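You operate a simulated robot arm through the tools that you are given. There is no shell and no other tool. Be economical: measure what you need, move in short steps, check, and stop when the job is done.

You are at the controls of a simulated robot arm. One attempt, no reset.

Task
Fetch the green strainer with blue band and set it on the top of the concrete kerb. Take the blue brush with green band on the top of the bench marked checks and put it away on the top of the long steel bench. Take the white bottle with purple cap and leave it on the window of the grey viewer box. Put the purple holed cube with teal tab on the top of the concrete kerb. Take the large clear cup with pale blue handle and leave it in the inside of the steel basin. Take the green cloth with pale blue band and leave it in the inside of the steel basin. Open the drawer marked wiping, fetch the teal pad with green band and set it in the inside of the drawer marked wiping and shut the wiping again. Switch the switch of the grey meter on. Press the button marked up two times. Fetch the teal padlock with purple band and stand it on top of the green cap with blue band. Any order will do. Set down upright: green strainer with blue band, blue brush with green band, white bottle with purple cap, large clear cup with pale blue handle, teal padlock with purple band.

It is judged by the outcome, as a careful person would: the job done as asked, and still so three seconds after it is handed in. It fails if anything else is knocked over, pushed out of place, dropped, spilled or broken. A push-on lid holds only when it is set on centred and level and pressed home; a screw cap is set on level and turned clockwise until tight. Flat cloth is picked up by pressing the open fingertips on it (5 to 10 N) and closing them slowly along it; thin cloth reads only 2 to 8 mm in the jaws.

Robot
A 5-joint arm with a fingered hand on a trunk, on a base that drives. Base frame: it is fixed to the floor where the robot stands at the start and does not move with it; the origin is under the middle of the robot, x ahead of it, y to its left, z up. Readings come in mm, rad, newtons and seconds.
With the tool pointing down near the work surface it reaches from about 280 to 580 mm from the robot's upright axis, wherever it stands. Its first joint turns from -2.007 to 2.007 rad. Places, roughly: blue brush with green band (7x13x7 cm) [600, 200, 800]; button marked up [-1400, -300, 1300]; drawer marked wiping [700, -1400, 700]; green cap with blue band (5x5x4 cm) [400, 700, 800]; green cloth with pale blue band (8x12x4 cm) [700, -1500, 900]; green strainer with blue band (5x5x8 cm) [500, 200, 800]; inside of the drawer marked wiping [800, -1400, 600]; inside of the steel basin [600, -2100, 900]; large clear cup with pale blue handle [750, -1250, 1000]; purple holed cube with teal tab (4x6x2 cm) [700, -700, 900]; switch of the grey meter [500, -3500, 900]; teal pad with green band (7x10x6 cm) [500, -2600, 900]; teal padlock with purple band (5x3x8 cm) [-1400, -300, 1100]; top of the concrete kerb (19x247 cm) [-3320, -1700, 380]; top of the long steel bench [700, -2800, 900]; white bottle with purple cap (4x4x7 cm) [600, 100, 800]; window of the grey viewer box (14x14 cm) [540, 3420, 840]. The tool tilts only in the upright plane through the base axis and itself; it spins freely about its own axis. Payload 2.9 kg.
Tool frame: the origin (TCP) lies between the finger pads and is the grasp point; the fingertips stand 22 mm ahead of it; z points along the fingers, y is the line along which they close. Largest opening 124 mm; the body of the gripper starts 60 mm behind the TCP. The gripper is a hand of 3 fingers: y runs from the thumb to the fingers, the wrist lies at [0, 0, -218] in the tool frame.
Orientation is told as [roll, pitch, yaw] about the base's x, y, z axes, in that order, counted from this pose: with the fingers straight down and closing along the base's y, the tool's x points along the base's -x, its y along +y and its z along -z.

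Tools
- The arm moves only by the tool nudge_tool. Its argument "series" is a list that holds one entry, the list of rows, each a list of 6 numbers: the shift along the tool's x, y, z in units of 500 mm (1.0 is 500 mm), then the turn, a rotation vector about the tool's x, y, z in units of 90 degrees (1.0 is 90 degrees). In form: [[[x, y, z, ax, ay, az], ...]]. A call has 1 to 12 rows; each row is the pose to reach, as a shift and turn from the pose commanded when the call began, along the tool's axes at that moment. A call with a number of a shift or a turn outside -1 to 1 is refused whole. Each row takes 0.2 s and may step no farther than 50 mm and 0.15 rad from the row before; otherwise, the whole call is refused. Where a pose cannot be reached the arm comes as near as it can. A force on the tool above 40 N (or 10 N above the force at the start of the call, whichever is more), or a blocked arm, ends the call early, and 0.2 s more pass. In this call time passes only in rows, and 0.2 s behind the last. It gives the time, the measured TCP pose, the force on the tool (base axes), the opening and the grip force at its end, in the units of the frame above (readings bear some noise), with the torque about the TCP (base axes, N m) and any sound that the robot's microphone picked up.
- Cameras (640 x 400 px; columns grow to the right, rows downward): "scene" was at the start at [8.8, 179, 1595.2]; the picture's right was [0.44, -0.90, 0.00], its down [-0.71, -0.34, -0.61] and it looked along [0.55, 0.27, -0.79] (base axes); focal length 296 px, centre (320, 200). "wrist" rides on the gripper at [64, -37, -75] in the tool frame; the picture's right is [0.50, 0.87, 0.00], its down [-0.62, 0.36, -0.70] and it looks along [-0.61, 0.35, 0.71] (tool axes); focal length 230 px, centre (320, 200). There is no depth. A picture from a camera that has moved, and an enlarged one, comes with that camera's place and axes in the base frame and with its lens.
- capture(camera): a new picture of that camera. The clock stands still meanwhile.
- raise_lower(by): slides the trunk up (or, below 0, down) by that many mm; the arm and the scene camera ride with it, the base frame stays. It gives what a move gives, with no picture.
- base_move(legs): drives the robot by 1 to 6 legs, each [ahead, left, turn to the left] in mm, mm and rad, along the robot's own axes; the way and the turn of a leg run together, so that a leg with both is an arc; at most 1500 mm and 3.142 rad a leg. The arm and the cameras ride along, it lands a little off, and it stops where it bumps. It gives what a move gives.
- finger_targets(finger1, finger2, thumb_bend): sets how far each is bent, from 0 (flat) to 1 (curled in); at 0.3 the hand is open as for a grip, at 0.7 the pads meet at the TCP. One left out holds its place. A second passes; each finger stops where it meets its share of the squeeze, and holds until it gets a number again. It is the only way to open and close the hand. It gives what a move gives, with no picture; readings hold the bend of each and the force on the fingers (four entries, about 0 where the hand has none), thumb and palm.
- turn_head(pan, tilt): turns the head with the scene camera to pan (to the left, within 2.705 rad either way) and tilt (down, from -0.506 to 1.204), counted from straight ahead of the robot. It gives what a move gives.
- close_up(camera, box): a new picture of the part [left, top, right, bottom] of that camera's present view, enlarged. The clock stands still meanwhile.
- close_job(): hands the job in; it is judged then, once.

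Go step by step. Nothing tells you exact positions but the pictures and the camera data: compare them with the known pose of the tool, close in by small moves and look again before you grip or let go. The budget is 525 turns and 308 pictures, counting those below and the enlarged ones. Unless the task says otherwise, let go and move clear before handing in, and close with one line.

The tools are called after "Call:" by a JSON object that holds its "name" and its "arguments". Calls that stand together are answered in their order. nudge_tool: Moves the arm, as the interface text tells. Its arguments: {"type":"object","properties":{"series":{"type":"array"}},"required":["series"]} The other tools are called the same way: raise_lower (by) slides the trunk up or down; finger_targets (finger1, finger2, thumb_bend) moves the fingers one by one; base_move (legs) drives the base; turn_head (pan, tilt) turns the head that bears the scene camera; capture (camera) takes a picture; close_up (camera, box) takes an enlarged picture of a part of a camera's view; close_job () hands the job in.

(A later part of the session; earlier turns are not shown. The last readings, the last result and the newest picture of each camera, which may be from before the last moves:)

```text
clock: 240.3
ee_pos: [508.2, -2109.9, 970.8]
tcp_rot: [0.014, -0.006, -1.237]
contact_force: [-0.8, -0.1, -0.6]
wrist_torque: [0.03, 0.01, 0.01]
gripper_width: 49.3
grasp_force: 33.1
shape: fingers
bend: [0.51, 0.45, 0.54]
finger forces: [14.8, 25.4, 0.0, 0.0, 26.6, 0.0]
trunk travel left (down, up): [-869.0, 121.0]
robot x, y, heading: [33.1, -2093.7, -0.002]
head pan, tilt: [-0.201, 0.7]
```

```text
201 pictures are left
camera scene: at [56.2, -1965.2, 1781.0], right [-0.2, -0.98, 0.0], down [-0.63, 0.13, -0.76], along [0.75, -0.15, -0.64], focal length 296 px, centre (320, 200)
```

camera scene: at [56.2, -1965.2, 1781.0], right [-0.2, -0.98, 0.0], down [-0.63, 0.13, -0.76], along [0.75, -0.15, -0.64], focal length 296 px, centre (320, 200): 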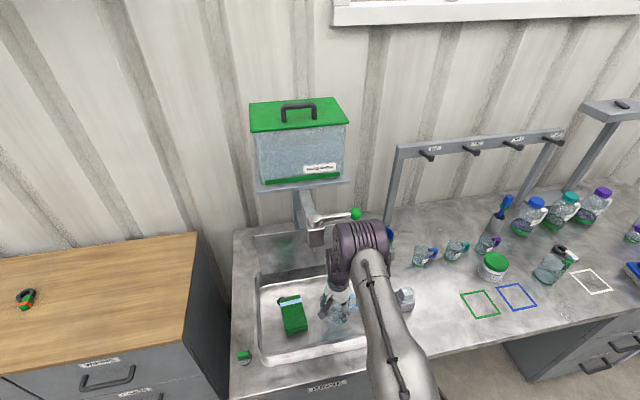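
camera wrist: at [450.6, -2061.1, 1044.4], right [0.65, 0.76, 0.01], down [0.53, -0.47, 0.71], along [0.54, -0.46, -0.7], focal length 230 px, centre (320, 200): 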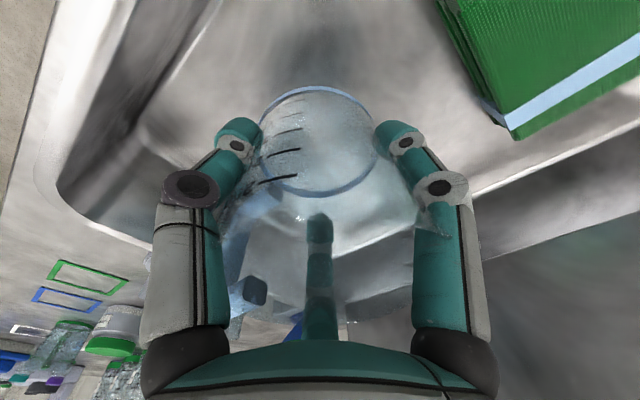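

Call:
{"name": "nudge_tool", "arguments": {"series": [[[0, 0, 0.035, 0, 0, 0], [0, 0, 0.07, 0, 0, 0]]]}}

Call:
{"name": "nudge_tool", "arguments": {"series": [[[0, 0, 0.01, 0, 0, 0]]]}}

Call:
{"name": "nudge_tool", "arguments": {"series": [[[0, 0, 0.008, 0, 0, 0]]]}}

```text
clock: 240.9
ee_pos: [507.3, -2109.1, 936.3]
tcp_rot: [0.015, -0.004, -1.238]
contact_force: [-0.3, 0.4, -1.0]
wrist_torque: [0.04, 0.0, -0.05]
gripper_width: 49.5
grasp_force: 33.2
shape: fingers
bend: [0.51, 0.45, 0.54]
finger forces: [14.8, 24.8, 0.0, 0.0, 26.2, 0.1]
trunk travel left (down, up): [-869.0, 121.0]
robot x, y, heading: [31.2, -2095.0, -0.004]
head pan, tilt: [-0.201, 0.7]
```

```text
clock: 241.3
ee_pos: [506.9, -2109.5, 930.7]
tcp_rot: [0.015, -0.005, -1.238]
contact_force: [-0.7, 0.6, -0.2]
wrist_torque: [0.04, -0.01, -0.02]
gripper_width: 49.4
grasp_force: 32.3
shape: fingers
bend: [0.51, 0.45, 0.54]
finger forces: [14.9, 24.8, 0.0, 0.0, 26.3, 0.0]
trunk travel left (down, up): [-869.0, 121.0]
robot x, y, heading: [31.2, -2094.2, 0.0]
head pan, tilt: [-0.201, 0.7]
```

```text
clock: 241.7
ee_pos: [505.5, -2109.2, 926.8]
tcp_rot: [0.013, -0.006, -1.238]
contact_force: [0.2, -0.8, -0.3]
wrist_torque: [0.02, 0.02, 0.02]
gripper_width: 49.4
grasp_force: 32.5
shape: fingers
bend: [0.51, 0.45, 0.54]
finger forces: [14.9, 24.7, 0.1, 0.0, 26.3, 0.0]
trunk travel left (down, up): [-869.0, 121.0]
robot x, y, heading: [31.8, -2092.2, -0.0]
head pan, tilt: [-0.201, 0.7]
```

Call:
{"name": "nudge_tool", "arguments": {"series": [[[0, 0, 0.008, 0, 0, 0]]]}}

Call:
{"name": "nudge_tool", "arguments": {"series": [[[0, 0, 0.008, 0, 0, 0]]]}}

```text
clock: 242.1
ee_pos: [506.8, -2111.8, 923.2]
tcp_rot: [0.013, -0.006, -1.236]
contact_force: [-0.3, -1.3, -0.4]
wrist_torque: [0.0, -0.05, 0.02]
gripper_width: 49.4
grasp_force: 32.6
shape: fingers
bend: [0.51, 0.45, 0.54]
finger forces: [14.9, 24.6, 0.1, 0.1, 26.2, 0.0]
trunk travel left (down, up): [-869.0, 121.0]
robot x, y, heading: [28.5, -2093.1, -0.006]
head pan, tilt: [-0.201, 0.7]
```

```text
clock: 242.5
ee_pos: [507.3, -2110.3, 919.6]
tcp_rot: [0.013, -0.005, -1.237]
contact_force: [-0.2, 0.2, 0.0]
wrist_torque: [-0.02, 0.01, -0.02]
gripper_width: 49.3
grasp_force: 33.0
shape: fingers
bend: [0.51, 0.45, 0.54]
finger forces: [15.0, 24.5, 0.0, 0.0, 26.2, 0.0]
trunk travel left (down, up): [-869.0, 121.0]
robot x, y, heading: [30.4, -2095.1, -0.004]
head pan, tilt: [-0.201, 0.7]
```

Call:
{"name": "nudge_tool", "arguments": {"series": [[[0, 0, 0.007, 0, 0, 0]]]}}

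Call:
{"name": "nudge_tool", "arguments": {"series": [[[0, 0, 0.007, 0, 0, 0]]]}}

Call:
{"name": "capture", "arguments": {"camera": "wrist"}}

```text
clock: 242.9
ee_pos: [507.7, -2110.0, 916.2]
tcp_rot: [0.012, -0.005, -1.238]
contact_force: [-0.6, 0.2, -0.2]
wrist_torque: [0.0, 0.05, 0.02]
gripper_width: 49.6
grasp_force: 33.2
shape: fingers
bend: [0.51, 0.45, 0.54]
finger forces: [14.9, 24.5, 0.0, 0.0, 26.2, 0.0]
trunk travel left (down, up): [-869.0, 121.0]
robot x, y, heading: [31.1, -2095.2, -0.004]
head pan, tilt: [-0.201, 0.7]
```

```text
clock: 243.3
ee_pos: [506.0, -2109.9, 916.0]
tcp_rot: [0.018, -0.008, -1.238]
contact_force: [2.1, 0.5, 10.4]
wrist_torque: [0.06, 0.19, 0.01]
gripper_width: 49.5
grasp_force: 36.6
shape: fingers
bend: [0.51, 0.45, 0.54]
finger forces: [16.5, 27.9, 0.1, 0.0, 27.6, 0.0]
trunk travel left (down, up): [-869.0, 121.0]
robot x, y, heading: [29.7, -2091.3, -0.002]
head pan, tilt: [-0.201, 0.7]
```

```text
200 pictures are left
camera wrist: at [449.5, -2061.2, 987.7], right [0.65, 0.76, 0.01], down [0.53, -0.47, 0.71], along [0.54, -0.46, -0.7], focal length 230 px, centre (320, 200)
```

wrist: 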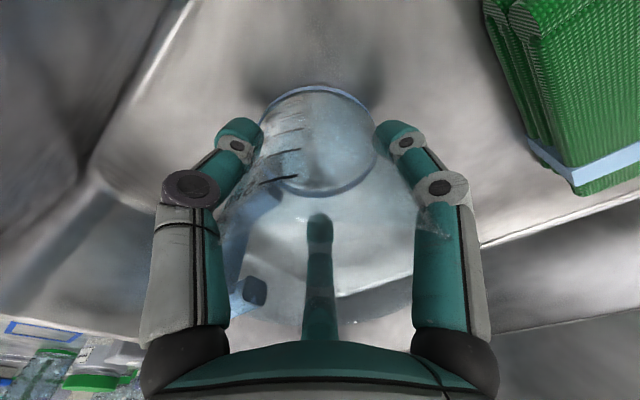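

The cup rests on the floor (10 N). Opening evenly and rising.

Call:
{"name": "finger_targets", "arguments": {"finger1": 0.32, "finger2": 0.32, "thumb_bend": 0.32}}

Call:
{"name": "finger_targets", "arguments": {"finger1": 0.2, "finger2": 0.2, "thumb_bend": 0.2}}

Call:
{"name": "nudge_tool", "arguments": {"series": [[[0, 0, -0.03, 0, 0, 0], [0, 0, -0.09, 0, 0, 0], [0, 0, -0.16, 0, 0, 0]]]}}

Call:
{"name": "capture", "arguments": {"camera": "wrist"}}

```text
clock: 244.3
ee_pos: [505.8, -2109.8, 913.0]
tcp_rot: [0.014, -0.004, -1.238]
contact_force: [-1.2, 0.0, 0.2]
wrist_torque: [0.0, 0.0, 0.03]
gripper_width: 98.2
grasp_force: 0.3
shape: fingers
bend: [0.32, 0.32, 0.32]
finger forces: [0.1, 0.2, 0.1, 0.0, 0.1, 0.1]
trunk travel left (down, up): [-869.0, 121.0]
robot x, y, heading: [34.7, -2093.9, -0.002]
head pan, tilt: [-0.201, 0.7]
```

```text
clock: 245.3
ee_pos: [507.2, -2108.8, 913.5]
tcp_rot: [0.014, -0.006, -1.237]
contact_force: [0.6, 0.7, 0.2]
wrist_torque: [-0.03, -0.02, 0.0]
gripper_width: 120.2
grasp_force: 0.2
shape: fingers
bend: [0.2, 0.2, 0.2]
finger forces: [0.0, 0.0, 0.0, 0.0, 0.0, 0.1]
trunk travel left (down, up): [-869.0, 121.0]
robot x, y, heading: [33.1, -2093.0, -0.002]
head pan, tilt: [-0.201, 0.7]
```

```text
clock: 246.1
ee_pos: [502.6, -2110.8, 994.2]
tcp_rot: [0.014, -0.006, -1.239]
contact_force: [-0.1, -0.6, 0.1]
wrist_torque: [-0.01, -0.01, 0.02]
gripper_width: 120.3
grasp_force: 0.0
shape: fingers
bend: [0.2, 0.2, 0.2]
finger forces: [0.1, 0.0, 0.1, 0.0, 0.1, 0.0]
trunk travel left (down, up): [-869.0, 121.0]
robot x, y, heading: [30.1, -2094.3, 0.002]
head pan, tilt: [-0.201, 0.7]
```

```text
199 pictures are left
camera wrist: at [446.5, -2062.9, 1066.8], right [0.65, 0.76, 0.01], down [0.53, -0.47, 0.71], along [0.54, -0.46, -0.7], focal length 230 px, centre (320, 200)
```

wrist: 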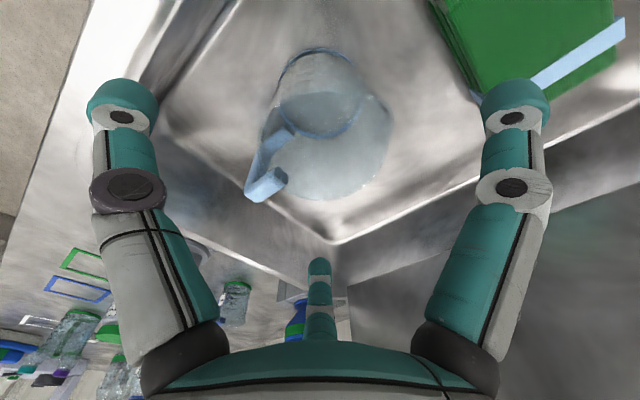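

The cup stands upright in the basin. Next the purple cube on the wooden bench.

Call:
{"name": "nudge_tool", "arguments": {"series": [[[0, 0, -0.08, 0, 0, -0.09], [0.02, -0.06, -0.14, 0, 0, -0.18], [0.05, -0.13, -0.18, 0, 0, -0.27], [0.08, -0.2, -0.18, 0, 0, -0.36]]]}}

Call:
{"name": "finger_targets", "arguments": {"finger1": 0.3, "finger2": 0.3, "thumb_bend": 0.3}}

Call:
{"name": "base_move", "arguments": {"legs": [[-300, 0, 0], [0, 1244, 0], [400, 0, 0]]}}

Call:
{"name": "turn_head", "arguments": {"pan": 0.2, "tilt": 1.0}}

Call:
{"name": "capture", "arguments": {"camera": "scene"}}

Call:
{"name": "capture", "arguments": {"camera": "wrist"}}

```text
clock: 247.1
ee_pos: [394.9, -2104.9, 1083.1]
tcp_rot: [0.008, -0.012, -0.669]
contact_force: [-0.2, 0.5, 0.2]
wrist_torque: [0.0, -0.08, -0.01]
gripper_width: 120.3
grasp_force: 0.0
shape: fingers
bend: [0.2, 0.2, 0.2]
finger forces: [0.1, 0.1, 0.0, 0.0, 0.0, 0.0]
trunk travel left (down, up): [-869.0, 121.0]
robot x, y, heading: [32.1, -2093.9, -0.001]
head pan, tilt: [-0.201, 0.7]
```

```text
clock: 248.1
ee_pos: [395.9, -2104.3, 1082.3]
tcp_rot: [0.007, -0.014, -0.674]
contact_force: [0.2, 0.4, -0.8]
wrist_torque: [-0.02, 0.01, 0.01]
gripper_width: 104.4
grasp_force: 0.0
shape: fingers
bend: [0.3, 0.3, 0.3]
finger forces: [0.0, 0.1, 0.1, 0.1, 0.0, 0.0]
trunk travel left (down, up): [-869.0, 121.0]
robot x, y, heading: [30.8, -2097.8, 0.002]
head pan, tilt: [-0.201, 0.7]
```

```text
clock: 258.0
ee_pos: [480.9, -847.8, 1082.5]
tcp_rot: [0.01, -0.012, -0.623]
contact_force: [-0.2, 0.0, 0.1]
wrist_torque: [0.02, 0.01, -0.01]
gripper_width: 104.3
grasp_force: 0.0
shape: fingers
bend: [0.3, 0.3, 0.3]
finger forces: [0.0, 0.1, 0.1, 0.0, 0.0, 0.1]
trunk travel left (down, up): [-869.0, 121.0]
robot x, y, heading: [114.7, -852.7, 0.047]
head pan, tilt: [-0.201, 0.7]
```

```text
clock: 258.9
ee_pos: [479.9, -847.8, 1083.0]
tcp_rot: [0.008, -0.012, -0.623]
contact_force: [0.3, 1.0, 0.9]
wrist_torque: [0.02, -0.01, 0.0]
gripper_width: 104.7
grasp_force: 0.1
shape: fingers
bend: [0.3, 0.3, 0.3]
finger forces: [0.0, 0.0, 0.0, 0.0, 0.0, 0.0]
trunk travel left (down, up): [-869.0, 121.0]
robot x, y, heading: [113.5, -855.6, 0.045]
head pan, tilt: [0.201, 1.0]
```

```text
198 pictures are left
camera scene: at [118.0, -695.6, 1757.6], right [0.24, -0.97, 0.0], down [-0.82, -0.21, -0.54], along [0.52, 0.13, -0.84], focal length 296 px, centre (320, 200)
```

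scene: 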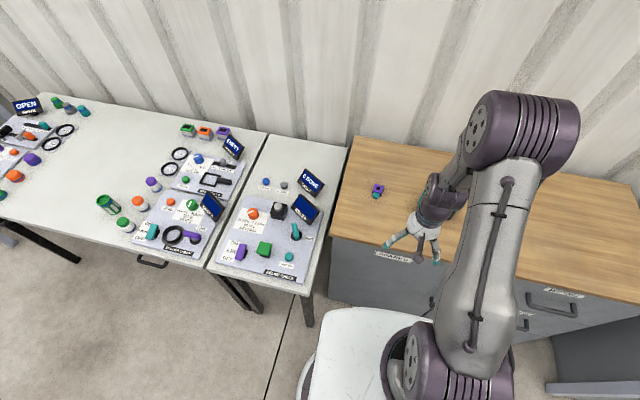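

```text
197 pictures are left
camera wrist: at [406.1, -840.6, 1155.9], right [0.1, 1.0, 0.0], down [0.7, -0.07, 0.71], along [0.71, -0.07, -0.7], focal length 230 px, centre (320, 200)
```

wrist: 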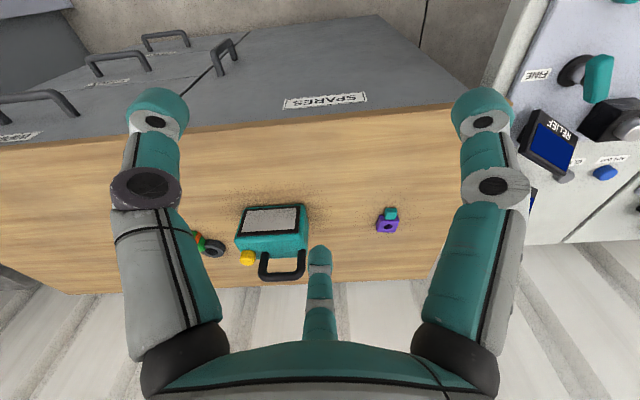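

Call:
{"name": "base_move", "arguments": {"legs": [[95, 0, -0.045]]}}

Call:
{"name": "close_up", "arguments": {"camera": "wrist", "box": [320, 150, 460, 240]}}

```text
clock: 260.0
ee_pos: [576.3, -861.6, 1082.8]
tcp_rot: [0.009, -0.012, -0.666]
contact_force: [0.4, 0.0, -0.7]
wrist_torque: [-0.03, -0.02, -0.01]
gripper_width: 104.5
grasp_force: 0.1
shape: fingers
bend: [0.3, 0.3, 0.3]
finger forces: [0.0, 0.0, 0.1, 0.0, 0.0, 0.0]
trunk travel left (down, up): [-869.0, 121.0]
robot x, y, heading: [216.3, -852.1, 0.006]
head pan, tilt: [0.201, 1.0]
```

```text
4.44 times, centred on (390, 195) of wrist
camera zoom: at [502.4, -850.9, 1155.9], right [0.14, 0.99, 0.0], down [0.69, -0.1, 0.71], along [0.71, -0.1, -0.7], focal length 1022 px, centre (9, 222)
```

zoom: 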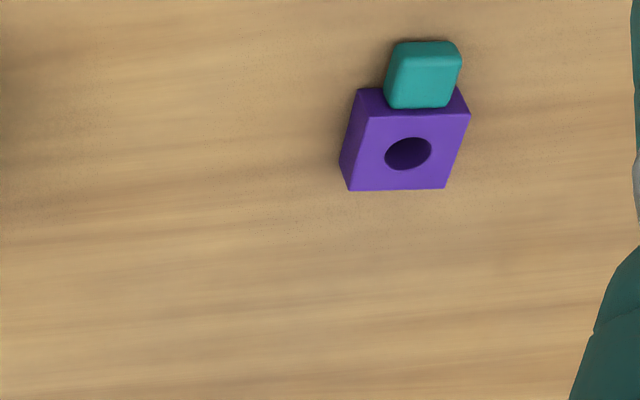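

The cube's body lies at ≈[752,-748] with the tab toward me. I'll turn the tool to +90° so the tab falls in the finger gap.

Call:
{"name": "nudge_tool", "arguments": {"series": [[[-0.014, 0.04, 0.016, 0, 0, -0.09], [-0.027, 0.079, 0.033, 0, 0, -0.18], [-0.041, 0.119, 0.05, 0, 0, -0.27], [-0.055, 0.158, 0.066, 0, 0, -0.36], [-0.069, 0.198, 0.083, 0, 0, -0.45], [-0.082, 0.237, 0.1, 0, 0, -0.54], [-0.096, 0.277, 0.116, 0, 0, -0.63], [-0.11, 0.316, 0.133, 0, 0, -0.72], [-0.123, 0.356, 0.15, 0, 0, -0.81], [-0.137, 0.395, 0.166, 0, 0, -0.9]]]}}

Call:
{"name": "nudge_tool", "arguments": {"series": [[[0, 0, 0, 0, 0, -0.09], [0, 0, 0, 0, 0, -0.18], [0, 0, 0, 0, 0, -0.27], [0, 0, 0, 0, 0, -0.36], [0, 0, 0, 0, 0, -0.45], [0, 0, 0, 0, 0, -0.52]]]}}

Call:
{"name": "capture", "arguments": {"camera": "wrist"}}

```text
clock: 262.2
ee_pos: [754.8, -749.8, 1002.9]
tcp_rot: [-0.007, -0.011, 0.749]
contact_force: [0.5, -0.8, -0.8]
wrist_torque: [0.02, 0.02, -0.01]
gripper_width: 104.5
grasp_force: 0.0
shape: fingers
bend: [0.3, 0.3, 0.3]
finger forces: [0.0, 0.0, 0.0, 0.1, 0.0, 0.1]
trunk travel left (down, up): [-869.0, 121.0]
robot x, y, heading: [209.0, -851.8, 0.003]
head pan, tilt: [0.201, 1.0]
```

```text
clock: 263.6
ee_pos: [754.4, -747.5, 1002.8]
tcp_rot: [-0.012, -0.003, 1.566]
contact_force: [-0.1, 0.1, 0.1]
wrist_torque: [0.0, 0.01, -0.02]
gripper_width: 104.5
grasp_force: 0.1
shape: fingers
bend: [0.3, 0.3, 0.3]
finger forces: [0.0, 0.0, 0.1, 0.0, 0.0, 0.0]
trunk travel left (down, up): [-869.0, 121.0]
robot x, y, heading: [213.3, -852.2, 0.006]
head pan, tilt: [0.201, 1.0]
```

```text
195 pictures are left
camera wrist: at [790.0, -812.9, 1077.1], right [-0.87, -0.5, -0.01], down [-0.36, 0.62, 0.7], along [-0.34, 0.61, -0.72], focal length 230 px, centre (320, 200)
```

wrist: 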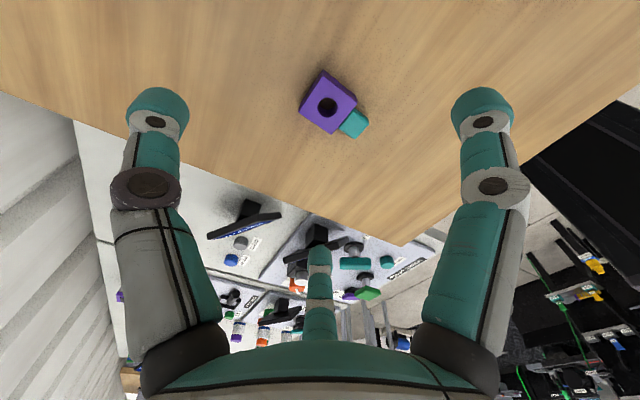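

Call:
{"name": "nudge_tool", "arguments": {"series": [[[0.004, 0.008, 0.08, 0, 0, 0], [0.004, 0.008, 0.16, 0, 0, 0]]]}}

Call:
{"name": "capture", "arguments": {"camera": "wrist"}}

```text
clock: 264.2
ee_pos: [751.8, -747.8, 921.2]
tcp_rot: [-0.015, -0.004, 1.565]
contact_force: [0.8, -0.1, 0.2]
wrist_torque: [-0.01, -0.01, 0.0]
gripper_width: 104.6
grasp_force: 0.1
shape: fingers
bend: [0.3, 0.3, 0.3]
finger forces: [0.1, 0.0, 0.1, 0.0, 0.0, 0.0]
trunk travel left (down, up): [-869.0, 121.0]
robot x, y, heading: [212.8, -850.5, 0.002]
head pan, tilt: [0.201, 1.0]
```

```text
194 pictures are left
camera wrist: at [787.3, -812.2, 995.8], right [-0.87, -0.49, -0.01], down [-0.36, 0.62, 0.7], along [-0.34, 0.61, -0.72], focal length 230 px, centre (320, 200)
```

wrist: 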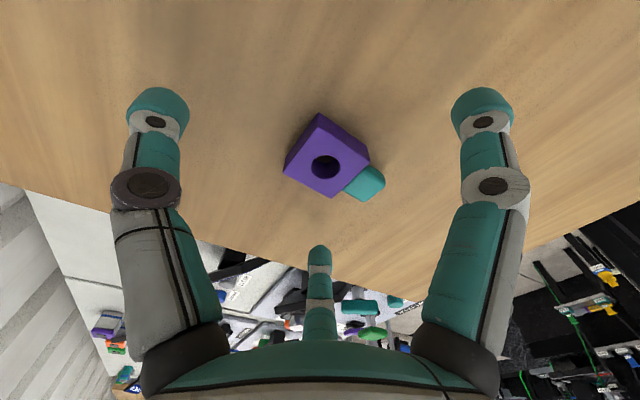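

Call:
{"name": "nudge_tool", "arguments": {"series": [[[0.003, 0.0, 0.022, 0, 0, 0]]]}}

Call:
{"name": "finger_targets", "arguments": {"finger1": 0.5, "finger2": 0.5, "thumb_bend": 0.5}}

Call:
{"name": "capture", "arguments": {"camera": "wrist"}}

```text
clock: 264.6
ee_pos: [747.7, -750.2, 911.5]
tcp_rot: [-0.015, -0.003, 1.564]
contact_force: [-0.1, -0.6, -0.6]
wrist_torque: [0.02, 0.02, 0.0]
gripper_width: 104.2
grasp_force: 0.1
shape: fingers
bend: [0.3, 0.3, 0.3]
finger forces: [0.0, 0.0, 0.0, 0.1, 0.1, 0.1]
out of reach, approached as far as the arm can: row 1
trunk travel left (down, up): [-869.0, 121.0]
robot x, y, heading: [209.7, -852.5, 0.001]
head pan, tilt: [0.201, 1.0]
```

```text
clock: 265.6
ee_pos: [746.9, -752.0, 912.9]
tcp_rot: [-0.014, -0.003, 1.564]
contact_force: [-0.1, 0.0, -0.7]
wrist_torque: [-0.03, -0.01, 0.01]
gripper_width: 50.3
grasp_force: 0.2
shape: fingers
bend: [0.5, 0.5, 0.5]
finger forces: [0.0, 0.1, 0.0, 0.0, 0.0, 0.0]
trunk travel left (down, up): [-869.0, 121.0]
robot x, y, heading: [212.6, -851.6, -0.0]
head pan, tilt: [0.201, 1.0]
```

```text
193 pictures are left
camera wrist: at [783.1, -815.0, 987.4], right [-0.87, -0.49, -0.01], down [-0.36, 0.62, 0.7], along [-0.34, 0.61, -0.72], focal length 230 px, centre (320, 200)
```

wrist: 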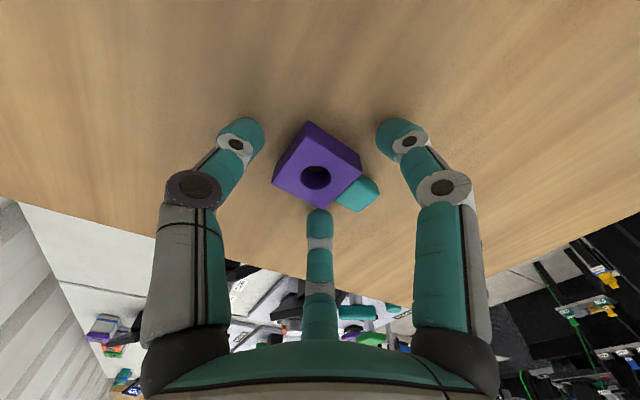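

Call:
{"name": "raise_lower", "arguments": {"by": -7}}

Call:
{"name": "finger_targets", "arguments": {"finger1": 0.62, "finger2": 0.62, "thumb_bend": 0.62}}

Call:
{"name": "capture", "arguments": {"camera": "wrist"}}

```text
clock: 266.2
ee_pos: [747.4, -750.6, 910.8]
tcp_rot: [-0.023, -0.005, 1.563]
contact_force: [3.0, -0.5, 35.2]
wrist_torque: [-0.35, 0.68, 0.08]
gripper_width: 50.4
grasp_force: 17.5
shape: fingers
bend: [0.48, 0.49, 0.5]
finger forces: [22.5, 12.8, 0.0, 0.0, 0.1, 0.1]
trunk travel left (down, up): [-862.0, 128.0]
robot x, y, heading: [211.7, -855.0, 0.004]
head pan, tilt: [0.201, 1.0]
```

```text
clock: 266.8
ee_pos: [745.7, -751.7, 910.8]
tcp_rot: [-0.021, -0.004, 1.563]
contact_force: [-6.7, -4.0, 26.0]
wrist_torque: [-0.81, 0.66, -0.13]
gripper_width: 28.3
grasp_force: 14.1
shape: fingers
bend: [0.52, 0.6, 0.62]
finger forces: [26.5, 1.1, 0.1, 0.0, 0.2, 0.0]
trunk travel left (down, up): [-862.0, 128.0]
robot x, y, heading: [210.3, -852.7, -0.001]
head pan, tilt: [0.201, 1.0]
stopped: the force on the tool passed its limit at 46 N (the readings are from after the stop); the commanded pose is now the measured one
```

```text
192 pictures are left
camera wrist: at [780.7, -815.7, 984.5], right [-0.87, -0.49, -0.02], down [-0.37, 0.62, 0.7], along [-0.33, 0.61, -0.72], focal length 230 px, centre (320, 200)
```

wrist: 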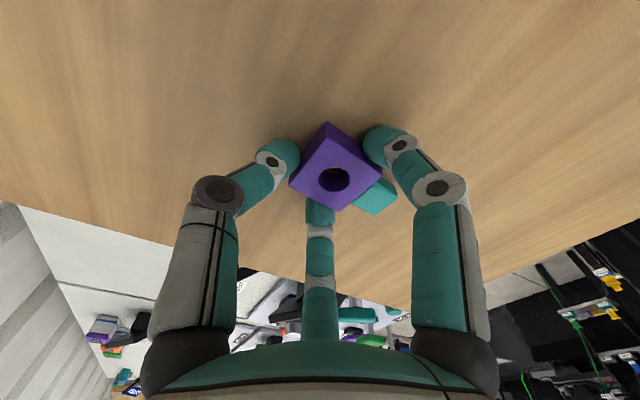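

Call:
{"name": "raise_lower", "arguments": {"by": 5}}

Call:
{"name": "finger_targets", "arguments": {"finger1": 0.66, "finger2": 0.66, "thumb_bend": 0.66}}

Call:
{"name": "capture", "arguments": {"camera": "wrist"}}

```text
clock: 267.4
ee_pos: [747.7, -749.8, 910.9]
tcp_rot: [-0.015, -0.005, 1.565]
contact_force: [0.3, 0.0, 0.3]
wrist_torque: [0.0, 0.0, 0.0]
gripper_width: 24.0
grasp_force: 2.9
shape: fingers
bend: [0.57, 0.58, 0.62]
finger forces: [3.5, 3.5, 0.0, 0.1, 0.1, 0.0]
trunk travel left (down, up): [-867.0, 123.0]
robot x, y, heading: [212.7, -852.7, 0.004]
head pan, tilt: [0.201, 1.0]
```

```text
clock: 268.4
ee_pos: [749.2, -749.9, 911.1]
tcp_rot: [-0.016, -0.004, 1.565]
contact_force: [0.5, 0.1, -0.4]
wrist_torque: [0.03, 0.0, 0.02]
gripper_width: 21.7
grasp_force: 6.6
shape: fingers
bend: [0.58, 0.58, 0.64]
finger forces: [5.4, 5.2, 0.0, 0.0, 2.6, 0.0]
trunk travel left (down, up): [-867.0, 123.0]
robot x, y, heading: [208.4, -855.3, 0.002]
head pan, tilt: [0.201, 1.0]
```

```text
191 pictures are left
camera wrist: at [783.8, -815.2, 986.3], right [-0.87, -0.49, -0.02], down [-0.36, 0.62, 0.7], along [-0.33, 0.61, -0.72], focal length 230 px, centre (320, 200)
```

wrist: 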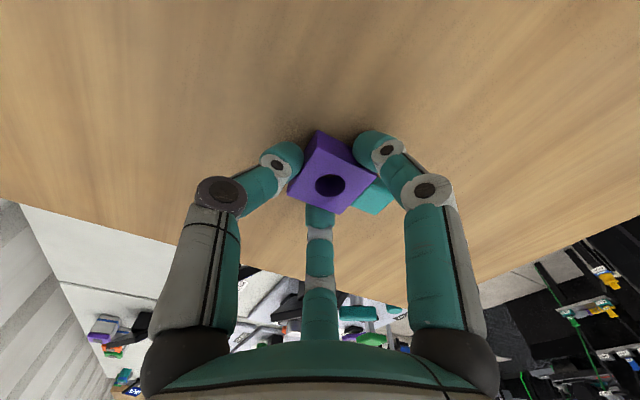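

Gripped between all three. Tighten and lift.

Call:
{"name": "finger_targets", "arguments": {"finger1": 0.8, "finger2": 0.8, "thumb_bend": 0.72}}

Call:
{"name": "nudge_tool", "arguments": {"series": [[[0, 0, -0.03, 0, 0, 0], [0, 0, -0.08, 0, 0, 0]]]}}

Call:
{"name": "capture", "arguments": {"camera": "wrist"}}

```text
clock: 269.4
ee_pos: [748.5, -750.1, 912.5]
tcp_rot: [-0.016, -0.002, 1.564]
contact_force: [-0.4, -0.4, 0.2]
wrist_torque: [0.02, 0.0, -0.04]
gripper_width: 13.4
grasp_force: 11.4
shape: fingers
bend: [0.6, 0.61, 0.69]
finger forces: [9.0, 8.9, 0.1, 0.0, 4.4, 0.0]
trunk travel left (down, up): [-867.0, 123.0]
robot x, y, heading: [214.6, -857.2, 0.005]
head pan, tilt: [0.201, 1.0]
```

```text
clock: 269.9
ee_pos: [747.9, -751.9, 951.0]
tcp_rot: [-0.018, -0.002, 1.564]
contact_force: [0.1, 0.2, -0.1]
wrist_torque: [0.05, 0.02, 0.02]
gripper_width: 13.0
grasp_force: 11.4
shape: fingers
bend: [0.6, 0.61, 0.69]
finger forces: [8.9, 9.0, 0.1, 0.1, 4.5, 0.0]
trunk travel left (down, up): [-867.0, 123.0]
robot x, y, heading: [213.0, -854.8, 0.003]
head pan, tilt: [0.201, 1.0]
```

```text
190 pictures are left
camera wrist: at [783.3, -816.8, 1026.0], right [-0.87, -0.49, -0.02], down [-0.36, 0.62, 0.7], along [-0.33, 0.61, -0.72], focal length 230 px, centre (320, 200)
```

wrist: 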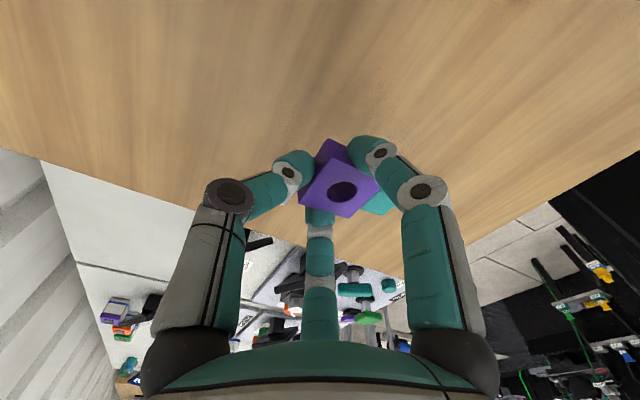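

The cube is held. I'll retract, back away and drive toward the kerb area, turning to face it.

Call:
{"name": "nudge_tool", "arguments": {"series": [[[0, 0, -0.08, 0, 0, 0], [0, 0.07, -0.14, 0, 0, 0], [0, 0.15, -0.18, 0, 0, 0], [0, 0.23, -0.2, 0, 0, 0], [0, 0.31, -0.22, 0, 0, 0]]]}}

Call:
{"name": "base_move", "arguments": {"legs": [[-750, 0, 0], [0, -700, 0], [0, 0, -3.1]]}}

Call:
{"name": "turn_head", "arguments": {"pan": 0.0, "tilt": 0.4}}

Call:
{"name": "capture", "arguments": {"camera": "scene"}}

```text
clock: 271.1
ee_pos: [587.4, -750.0, 1060.0]
tcp_rot: [-0.019, -0.005, 1.562]
contact_force: [-0.4, 0.7, -0.1]
wrist_torque: [0.02, -0.03, 0.0]
gripper_width: 12.5
grasp_force: 11.1
shape: fingers
bend: [0.6, 0.61, 0.69]
finger forces: [8.7, 8.5, 0.2, 0.0, 4.7, 0.1]
trunk travel left (down, up): [-867.0, 123.0]
robot x, y, heading: [211.0, -851.3, 0.005]
head pan, tilt: [0.201, 1.0]
```

```text
clock: 285.7
ee_pos: [-906.4, -1693.0, 1058.4]
tcp_rot: [-0.015, -0.006, -1.445]
contact_force: [0.1, -0.4, -0.3]
wrist_torque: [0.0, 0.0, -0.01]
gripper_width: 12.8
grasp_force: 10.9
shape: fingers
bend: [0.6, 0.61, 0.69]
finger forces: [8.8, 8.6, 0.0, 0.0, 4.6, 0.0]
trunk travel left (down, up): [-867.0, 123.0]
robot x, y, heading: [-545.1, -1546.2, -3.004]
head pan, tilt: [0.201, 1.0]
```

```text
clock: 286.7
ee_pos: [-906.5, -1694.2, 1059.2]
tcp_rot: [-0.016, -0.005, -1.444]
contact_force: [-0.4, -0.4, -0.8]
wrist_torque: [-0.04, 0.02, 0.0]
gripper_width: 12.5
grasp_force: 11.1
shape: fingers
bend: [0.6, 0.61, 0.69]
finger forces: [8.9, 8.6, 0.0, 0.0, 4.8, 0.0]
trunk travel left (down, up): [-867.0, 123.0]
robot x, y, heading: [-546.9, -1540.3, -3.007]
head pan, tilt: [0.0, 0.4]
```

```text
189 pictures are left
camera scene: at [-557.4, -1688.7, 1805.7], right [-0.14, 0.99, 0.0], down [0.39, 0.05, -0.92], along [-0.91, -0.12, -0.39], focal length 296 px, centre (320, 200)
```

scene: 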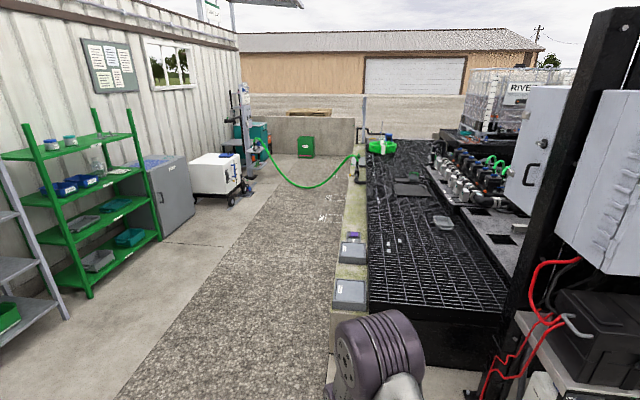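

The kerb is the long light strip beside the grating (along x at y≈−1700). I'll drive along its near side and turn to face it.

Call:
{"name": "base_move", "arguments": {"legs": [[0, 0, -0.135], [0, 640, 0], [1400, 0, 0]]}}

Call:
{"name": "capture", "arguments": {"camera": "scene"}}

```text
clock: 297.6
ee_pos: [-2345.1, -2316.5, 1059.2]
tcp_rot: [-0.015, -0.005, -1.57]
contact_force: [0.5, -0.2, 0.3]
wrist_torque: [-0.02, 0.04, 0.04]
gripper_width: 12.9
grasp_force: 11.2
shape: fingers
bend: [0.6, 0.61, 0.69]
finger forces: [8.9, 8.7, 0.0, 0.1, 4.6, 0.0]
trunk travel left (down, up): [-867.0, 123.0]
robot x, y, heading: [-1968.9, -2214.6, -3.129]
head pan, tilt: [0.0, 0.4]
```

```text
188 pictures are left
camera scene: at [-1998.1, -2354.8, 1805.8], right [-0.01, 1.0, 0.0], down [0.39, 0.0, -0.92], along [-0.92, -0.01, -0.39], focal length 296 px, centre (320, 200)
```

scene: 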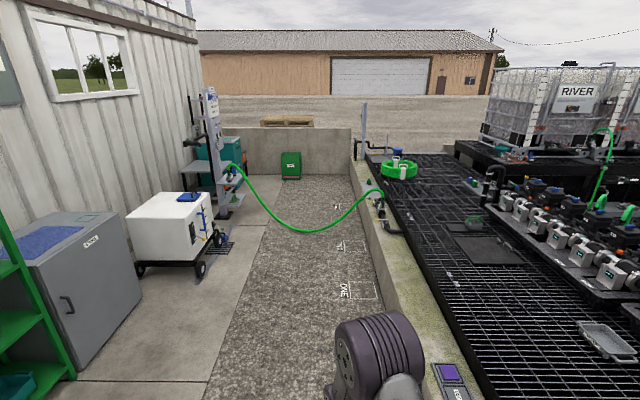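

Call:
{"name": "base_move", "arguments": {"legs": [[1430, 0, 0], [0, 0, -1.57]]}}

Call:
{"name": "turn_head", "arguments": {"pan": 0.0, "tilt": 0.9}}

Call:
{"name": "capture", "arguments": {"camera": "scene"}}

```text
clock: 308.4
ee_pos: [-3466.1, -1842.0, 1059.6]
tcp_rot: [-0.015, -0.006, 3.133]
contact_force: [0.2, 0.2, -1.4]
wrist_torque: [-0.01, -0.01, -0.01]
gripper_width: 12.8
grasp_force: 11.1
shape: fingers
bend: [0.6, 0.61, 0.69]
finger forces: [8.9, 8.7, 0.1, 0.0, 4.6, 0.1]
trunk travel left (down, up): [-867.0, 123.0]
robot x, y, heading: [-3362.5, -2216.8, 1.573]
head pan, tilt: [0.0, 0.4]
```

```text
clock: 309.3
ee_pos: [-3465.6, -1841.0, 1060.4]
tcp_rot: [-0.016, -0.006, 3.134]
contact_force: [0.0, 0.1, 0.5]
wrist_torque: [-0.01, 0.01, -0.01]
gripper_width: 12.6
grasp_force: 11.1
shape: fingers
bend: [0.6, 0.61, 0.69]
finger forces: [8.9, 8.8, 0.1, 0.0, 4.6, 0.0]
trunk travel left (down, up): [-867.0, 123.0]
robot x, y, heading: [-3366.8, -2219.8, 1.576]
head pan, tilt: [0.0, 0.901]
```

```text
187 pictures are left
camera scene: at [-3506.3, -2201.5, 1762.8], right [1.0, 0.0, 0.0], down [0.0, -0.78, -0.62], along [0.0, 0.62, -0.78], focal length 296 px, centre (320, 200)
```

scene: 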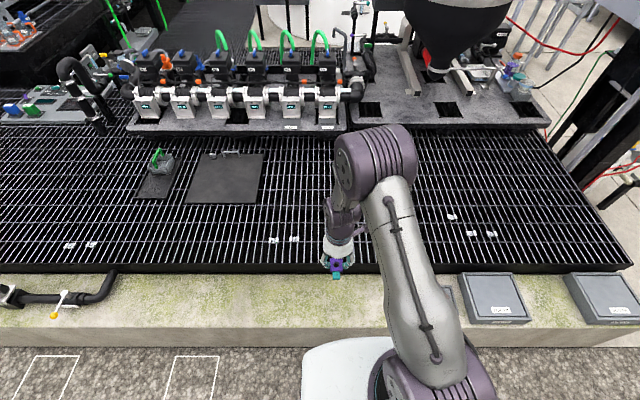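

Free kerb lies in front between px 120–450. I'll move over its middle and lower the trunk.

Call:
{"name": "nudge_tool", "arguments": {"series": [[[0, -0.09, 0, 0, 0, 0], [0, -0.18, 0, 0, 0, 0], [0, -0.28, 0, 0, 0, 0]]]}}

Call:
{"name": "raise_lower", "arguments": {"by": -550}}

Call:
{"name": "capture", "arguments": {"camera": "wrist"}}

Call:
{"name": "capture", "arguments": {"camera": "scene"}}

```text
clock: 310.1
ee_pos: [-3461.1, -1699.5, 1060.6]
tcp_rot: [-0.014, -0.003, 3.132]
contact_force: [0.0, 0.5, 0.3]
wrist_torque: [0.0, -0.01, -0.02]
gripper_width: 12.3
grasp_force: 10.9
shape: fingers
bend: [0.6, 0.61, 0.69]
finger forces: [8.9, 8.9, 0.0, 0.0, 4.5, 0.1]
trunk travel left (down, up): [-867.0, 123.0]
robot x, y, heading: [-3363.8, -2214.7, 1.573]
head pan, tilt: [0.0, 0.901]
```

```text
refused: -550 is not a number from -400 to 400
```

```text
186 pictures are left
camera wrist: at [-3396.6, -1663.7, 1134.4], right [0.49, -0.87, -0.01], down [-0.62, -0.36, 0.7], along [-0.61, -0.34, -0.72], focal length 230 px, centre (320, 200)
```

wrist: 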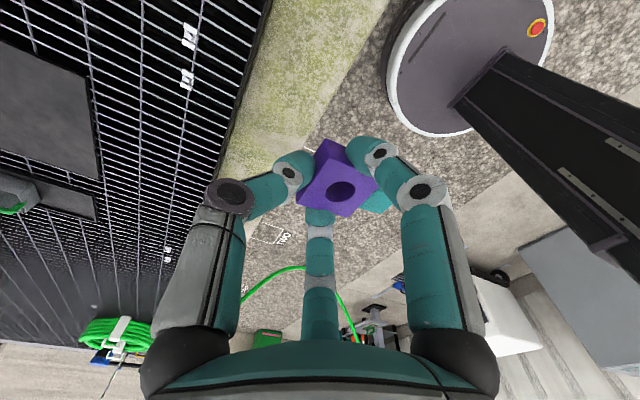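

```text
185 pictures are left
camera scene: at [-3506.3, -2199.3, 1762.8], right [1.0, 0.0, 0.0], down [0.0, -0.78, -0.62], along [0.0, 0.62, -0.78], focal length 296 px, centre (320, 200)
```

scene: 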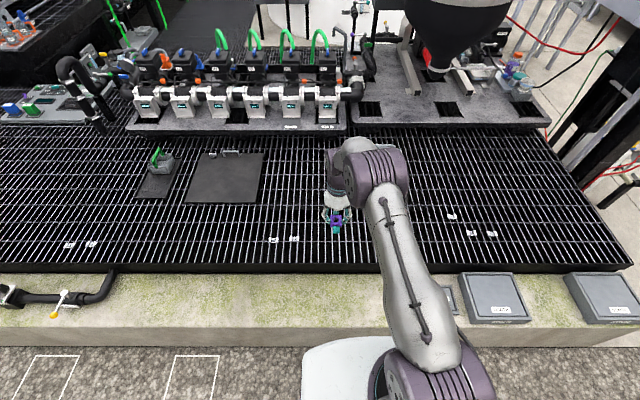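

Call:
{"name": "raise_lower", "arguments": {"by": -400}}

Call:
{"name": "raise_lower", "arguments": {"by": -150}}

Call:
{"name": "capture", "arguments": {"camera": "wrist"}}

Call:
{"name": "capture", "arguments": {"camera": "scene"}}

```text
clock: 313.9
ee_pos: [-3460.8, -1700.3, 660.5]
tcp_rot: [-0.015, -0.005, 3.132]
contact_force: [0.2, -1.2, -0.2]
wrist_torque: [0.0, 0.0, 0.01]
gripper_width: 12.9
grasp_force: 11.0
shape: fingers
bend: [0.6, 0.61, 0.69]
finger forces: [8.9, 8.9, 0.0, 0.0, 4.5, 0.0]
trunk travel left (down, up): [-467.0, 523.0]
robot x, y, heading: [-3364.3, -2218.9, 1.575]
head pan, tilt: [0.0, 0.901]
```

```text
clock: 315.7
ee_pos: [-3461.9, -1699.9, 511.0]
tcp_rot: [-0.016, -0.005, 3.133]
contact_force: [-0.3, 0.2, -0.7]
wrist_torque: [0.02, 0.01, -0.04]
gripper_width: 12.5
grasp_force: 11.2
shape: fingers
bend: [0.6, 0.61, 0.69]
finger forces: [8.8, 8.9, 0.1, 0.0, 4.3, 0.1]
trunk travel left (down, up): [-317.0, 673.0]
robot x, y, heading: [-3362.9, -2217.0, 1.57]
head pan, tilt: [0.0, 0.901]
```

```text
184 pictures are left
camera wrist: at [-3396.8, -1665.1, 585.5], right [0.49, -0.87, -0.02], down [-0.62, -0.36, 0.7], along [-0.61, -0.33, -0.72], focal length 230 px, centre (320, 200)
```

wrist: 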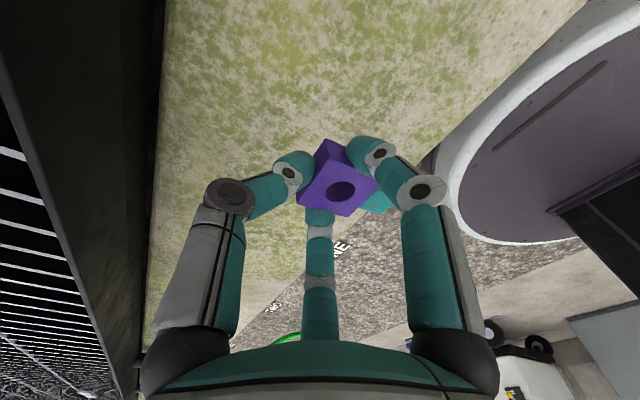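

```text
183 pictures are left
camera scene: at [-3506.2, -2201.6, 1212.8], right [1.0, 0.0, 0.0], down [0.0, -0.78, -0.62], along [0.0, 0.62, -0.78], focal length 296 px, centre (320, 200)
```

scene: 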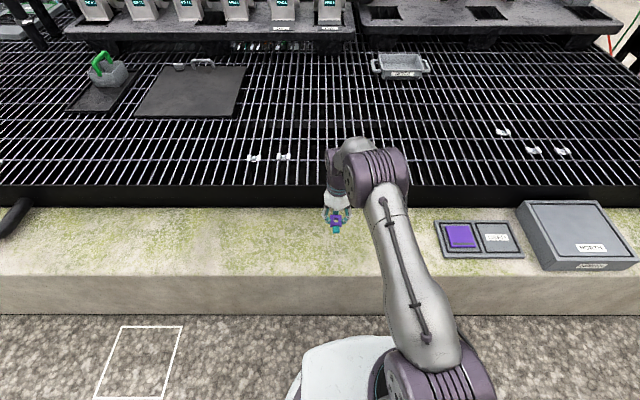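

Call:
{"name": "raise_lower", "arguments": {"by": -75}}

Call:
{"name": "raise_lower", "arguments": {"by": -10}}

Call:
{"name": "capture", "arguments": {"camera": "wrist"}}

```text
clock: 316.8
ee_pos: [-3461.2, -1700.1, 436.2]
tcp_rot: [-0.015, -0.003, 3.132]
contact_force: [0.2, 0.0, -0.5]
wrist_torque: [-0.01, -0.01, -0.03]
gripper_width: 12.6
grasp_force: 10.9
shape: fingers
bend: [0.6, 0.61, 0.69]
finger forces: [8.9, 9.0, 0.0, 0.0, 4.4, 0.0]
trunk travel left (down, up): [-242.0, 748.0]
robot x, y, heading: [-3362.7, -2218.0, 1.575]
head pan, tilt: [0.0, 0.901]
```

```text
clock: 317.4
ee_pos: [-3461.2, -1700.3, 425.7]
tcp_rot: [-0.017, -0.003, 3.132]
contact_force: [-0.1, -0.7, 0.0]
wrist_torque: [0.01, 0.02, 0.02]
gripper_width: 12.7
grasp_force: 11.2
shape: fingers
bend: [0.6, 0.61, 0.69]
finger forces: [8.9, 8.9, 0.0, 0.0, 4.5, 0.0]
trunk travel left (down, up): [-232.0, 758.0]
robot x, y, heading: [-3358.2, -2217.9, 1.572]
head pan, tilt: [0.0, 0.901]
```

```text
182 pictures are left
camera wrist: at [-3396.8, -1665.1, 500.4], right [0.49, -0.87, -0.02], down [-0.62, -0.36, 0.7], along [-0.61, -0.33, -0.72], focal length 230 px, centre (320, 200)
```

wrist: 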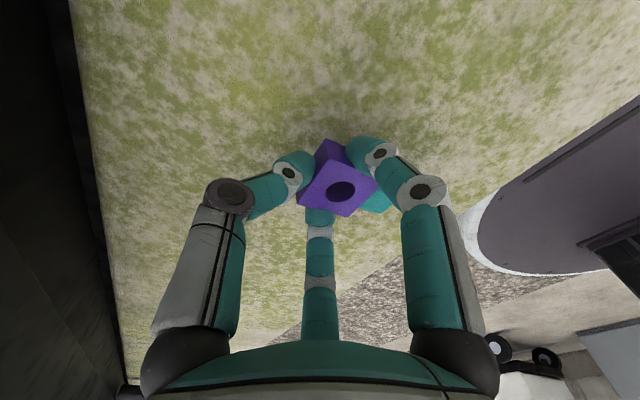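

Call:
{"name": "raise_lower", "arguments": {"by": -6}}

Call:
{"name": "raise_lower", "arguments": {"by": -5}}

Call:
{"name": "raise_lower", "arguments": {"by": -4}}

```text
clock: 317.9
ee_pos: [-3462.4, -1701.2, 419.3]
tcp_rot: [-0.016, -0.004, 3.132]
contact_force: [-0.4, 0.2, -0.2]
wrist_torque: [-0.01, 0.01, 0.01]
gripper_width: 12.6
grasp_force: 11.0
shape: fingers
bend: [0.6, 0.61, 0.69]
finger forces: [8.9, 8.9, 0.0, 0.1, 4.3, 0.0]
trunk travel left (down, up): [-226.0, 764.0]
robot x, y, heading: [-3364.4, -2216.6, 1.569]
head pan, tilt: [0.0, 0.901]
```

```text
clock: 318.4
ee_pos: [-3461.6, -1699.9, 415.2]
tcp_rot: [-0.017, -0.003, 3.133]
contact_force: [-0.5, 0.2, -0.6]
wrist_torque: [0.0, 0.01, 0.02]
gripper_width: 12.6
grasp_force: 11.0
shape: fingers
bend: [0.6, 0.61, 0.69]
finger forces: [8.9, 8.9, 0.1, 0.0, 4.2, 0.1]
trunk travel left (down, up): [-221.0, 769.0]
robot x, y, heading: [-3362.7, -2220.0, 1.571]
head pan, tilt: [0.0, 0.901]
```

```text
clock: 319.0
ee_pos: [-3462.0, -1700.0, 410.8]
tcp_rot: [-0.015, -0.004, 3.135]
contact_force: [1.3, 0.3, -0.9]
wrist_torque: [0.02, -0.02, 0.0]
gripper_width: 12.7
grasp_force: 10.7
shape: fingers
bend: [0.6, 0.61, 0.69]
finger forces: [9.1, 9.2, 0.0, 0.0, 4.4, 0.1]
trunk travel left (down, up): [-217.0, 773.0]
robot x, y, heading: [-3361.3, -2218.7, 1.572]
head pan, tilt: [0.0, 0.901]
```

Call:
{"name": "raise_lower", "arguments": {"by": -4}}

Call:
{"name": "raise_lower", "arguments": {"by": -4}}

Call:
{"name": "close_up", "arguments": {"camera": "wrist", "box": [220, 90, 440, 240]}}

```text
clock: 319.5
ee_pos: [-3460.8, -1699.6, 408.0]
tcp_rot: [-0.017, -0.004, 3.133]
contact_force: [0.3, 1.0, 2.9]
wrist_torque: [-0.06, -0.04, -0.01]
gripper_width: 12.8
grasp_force: 13.4
shape: fingers
bend: [0.6, 0.61, 0.69]
finger forces: [11.8, 10.6, 0.1, 0.0, 4.7, 0.0]
trunk travel left (down, up): [-213.0, 777.0]
robot x, y, heading: [-3363.3, -2219.1, 1.577]
head pan, tilt: [0.0, 0.901]
```

```text
clock: 320.0
ee_pos: [-3461.9, -1700.4, 406.2]
tcp_rot: [-0.023, -0.004, 3.135]
contact_force: [0.8, -1.5, 31.3]
wrist_torque: [-0.43, -0.17, 0.03]
gripper_width: 12.4
grasp_force: 27.9
shape: fingers
bend: [0.59, 0.6, 0.69]
finger forces: [28.8, 20.7, 0.0, 0.1, 5.0, 0.1]
trunk travel left (down, up): [-209.0, 781.0]
robot x, y, heading: [-3360.5, -2216.1, 1.575]
head pan, tilt: [0.0, 0.901]
```

```text
2.67 times, centred on (330, 165) of wrist
camera zoom: at [-3396.6, -1665.7, 481.1], right [0.49, -0.87, -0.02], down [-0.62, -0.37, 0.7], along [-0.61, -0.33, -0.72], focal length 614 px, centre (293, 293)
```

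zoom: 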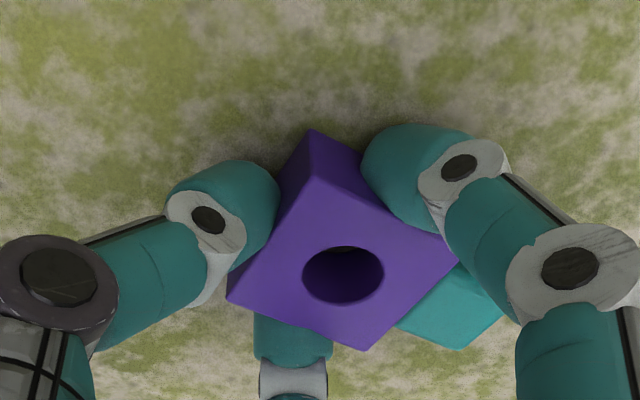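

Contact on the kerb. Relieve 3 mm, open and rise.

Call:
{"name": "raise_lower", "arguments": {"by": 4}}

Call:
{"name": "finger_targets", "arguments": {"finger1": 0.52, "finger2": 0.52, "thumb_bend": 0.6}}

Call:
{"name": "finger_targets", "arguments": {"finger1": 0.4, "finger2": 0.4, "thumb_bend": 0.4}}

Call:
{"name": "raise_lower", "arguments": {"by": 100}}

Call:
{"name": "capture", "arguments": {"camera": "wrist"}}

```text
clock: 320.6
ee_pos: [-3461.6, -1701.6, 406.4]
tcp_rot: [-0.015, -0.003, 3.131]
contact_force: [-0.2, 3.1, 9.0]
wrist_torque: [-0.09, -0.03, -0.01]
gripper_width: 12.1
grasp_force: 18.8
shape: fingers
bend: [0.59, 0.6, 0.69]
finger forces: [16.9, 14.9, 0.1, 0.0, 4.6, 0.1]
trunk travel left (down, up): [-213.0, 777.0]
robot x, y, heading: [-3357.1, -2218.9, 1.574]
head pan, tilt: [0.0, 0.901]
```

```text
clock: 321.6
ee_pos: [-3461.3, -1701.4, 406.5]
tcp_rot: [-0.018, -0.004, 3.133]
contact_force: [0.2, 1.8, 10.6]
wrist_torque: [-0.13, 0.03, 0.02]
gripper_width: 25.2
grasp_force: 5.2
shape: fingers
bend: [0.57, 0.56, 0.6]
finger forces: [5.6, 5.4, 0.0, 0.0, 0.0, 0.0]
trunk travel left (down, up): [-213.0, 777.0]
robot x, y, heading: [-3361.6, -2215.6, 1.573]
head pan, tilt: [0.0, 0.901]
```

```text
clock: 322.6
ee_pos: [-3462.1, -1701.0, 408.0]
tcp_rot: [-0.018, -0.005, 3.133]
contact_force: [-4.8, 3.8, 14.6]
wrist_torque: [-0.26, -0.4, 0.0]
gripper_width: 66.3
grasp_force: 7.6
shape: fingers
bend: [0.46, 0.4, 0.4]
finger forces: [15.0, 0.0, 0.0, 0.0, 0.1, 0.0]
trunk travel left (down, up): [-213.0, 777.0]
robot x, y, heading: [-3360.8, -2217.0, 1.569]
head pan, tilt: [0.0, 0.901]
```

```text
clock: 323.9
ee_pos: [-3463.1, -1701.6, 507.1]
tcp_rot: [-0.016, -0.005, 3.133]
contact_force: [0.2, 0.7, -0.3]
wrist_torque: [-0.02, 0.0, -0.01]
gripper_width: 76.7
grasp_force: 0.1
shape: fingers
bend: [0.4, 0.4, 0.4]
finger forces: [0.0, 0.1, 0.1, 0.1, 0.1, 0.0]
trunk travel left (down, up): [-313.0, 677.0]
robot x, y, heading: [-3363.8, -2219.5, 1.567]
head pan, tilt: [0.0, 0.901]
```

```text
180 pictures are left
camera wrist: at [-3396.8, -1665.1, 581.3], right [0.49, -0.87, -0.02], down [-0.62, -0.36, 0.7], along [-0.61, -0.33, -0.72], focal length 230 px, centre (320, 200)
```

wrist: 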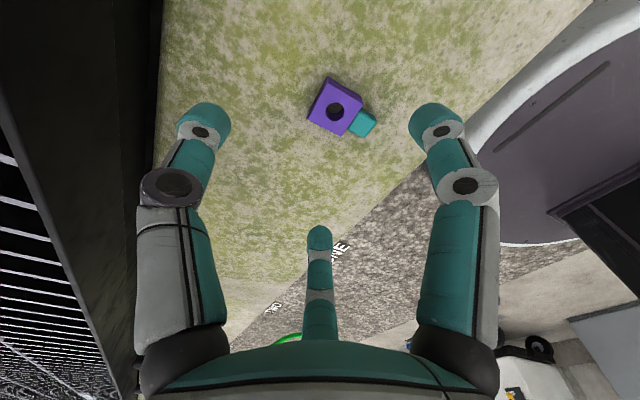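

The cube lies flat on the kerb. Next the up-button and padlock panel at x≈−1400. I'll raise, retract and drive there.

Call:
{"name": "raise_lower", "arguments": {"by": 400}}

Call:
{"name": "raise_lower", "arguments": {"by": 200}}

Call:
{"name": "nudge_tool", "arguments": {"series": [[[0, 0.09, 0, 0, 0, 0], [0, 0.18, 0, 0, 0, 0], [0, 0.27, 0, 0, 0, 0]]]}}

Call:
{"name": "base_move", "arguments": {"legs": [[0, -1400, 0], [0, -1400, 0], [0, 0, 1.57]]}}

Call:
{"name": "turn_head", "arguments": {"pan": 0.0, "tilt": 0.4}}

Call:
{"name": "capture", "arguments": {"camera": "scene"}}

```text
clock: 327.7
ee_pos: [-3462.4, -1700.8, 906.5]
tcp_rot: [-0.014, -0.004, 3.132]
contact_force: [0.1, -0.3, 0.1]
wrist_torque: [0.01, -0.02, 0.01]
gripper_width: 76.5
grasp_force: 0.0
shape: fingers
bend: [0.4, 0.4, 0.4]
finger forces: [0.0, 0.0, 0.1, 0.0, 0.0, 0.0]
trunk travel left (down, up): [-713.0, 277.0]
robot x, y, heading: [-3364.3, -2217.5, 1.574]
head pan, tilt: [0.0, 0.901]
```

```text
clock: 329.9
ee_pos: [-3461.8, -1700.5, 1106.3]
tcp_rot: [-0.015, -0.003, 3.133]
contact_force: [-0.1, 1.0, 0.3]
wrist_torque: [0.0, 0.01, 0.0]
gripper_width: 77.0
grasp_force: 0.1
shape: fingers
bend: [0.4, 0.4, 0.4]
finger forces: [0.0, 0.0, 0.0, 0.0, 0.0, 0.1]
trunk travel left (down, up): [-913.0, 77.0]
robot x, y, heading: [-3364.6, -2217.1, 1.572]
head pan, tilt: [0.0, 0.901]
```

```text
clock: 330.7
ee_pos: [-3464.2, -1836.5, 1105.6]
tcp_rot: [-0.019, -0.005, 3.133]
contact_force: [0.3, 0.3, 0.6]
wrist_torque: [0.0, 0.0, 0.01]
gripper_width: 77.1
grasp_force: 0.0
shape: fingers
bend: [0.4, 0.4, 0.4]
finger forces: [0.0, 0.1, 0.0, 0.0, 0.0, 0.0]
trunk travel left (down, up): [-913.0, 77.0]
robot x, y, heading: [-3360.5, -2218.4, 1.575]
head pan, tilt: [0.0, 0.901]
```

```text
clock: 348.3
ee_pos: [-933.8, -2336.5, 1105.4]
tcp_rot: [-0.015, -0.005, -1.512]
contact_force: [0.0, -0.5, 0.1]
wrist_torque: [-0.01, 0.01, -0.02]
gripper_width: 77.0
grasp_force: 0.1
shape: fingers
bend: [0.4, 0.4, 0.4]
finger forces: [0.0, 0.1, 0.0, 0.0, 0.0, 0.0]
trunk travel left (down, up): [-913.0, 77.0]
robot x, y, heading: [-558.1, -2211.3, -3.073]
head pan, tilt: [0.0, 0.901]
```

```text
clock: 349.2
ee_pos: [-934.3, -2335.1, 1105.2]
tcp_rot: [-0.017, -0.004, -1.514]
contact_force: [-0.2, 0.2, 0.2]
wrist_torque: [0.02, 0.0, -0.03]
gripper_width: 77.1
grasp_force: 0.0
shape: fingers
bend: [0.4, 0.4, 0.4]
finger forces: [0.1, 0.0, 0.0, 0.0, 0.1, 0.0]
trunk travel left (down, up): [-913.0, 77.0]
robot x, y, heading: [-557.7, -2211.9, -3.074]
head pan, tilt: [0.0, 0.4]
```

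```text
179 pictures are left
camera scene: at [-580.6, -2355.8, 1851.7], right [-0.07, 1.0, 0.0], down [0.39, 0.03, -0.92], along [-0.92, -0.06, -0.39], focal length 296 px, centre (320, 200)
```

scene: 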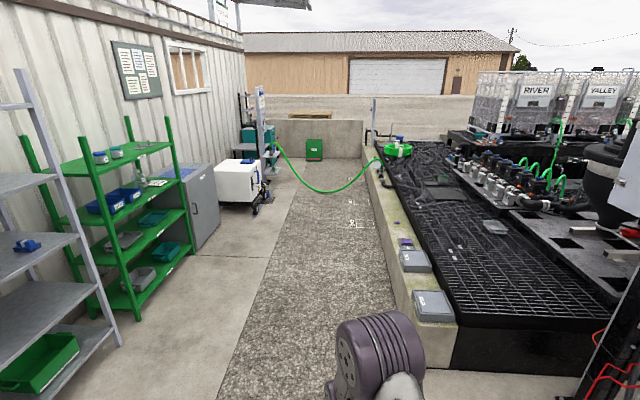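

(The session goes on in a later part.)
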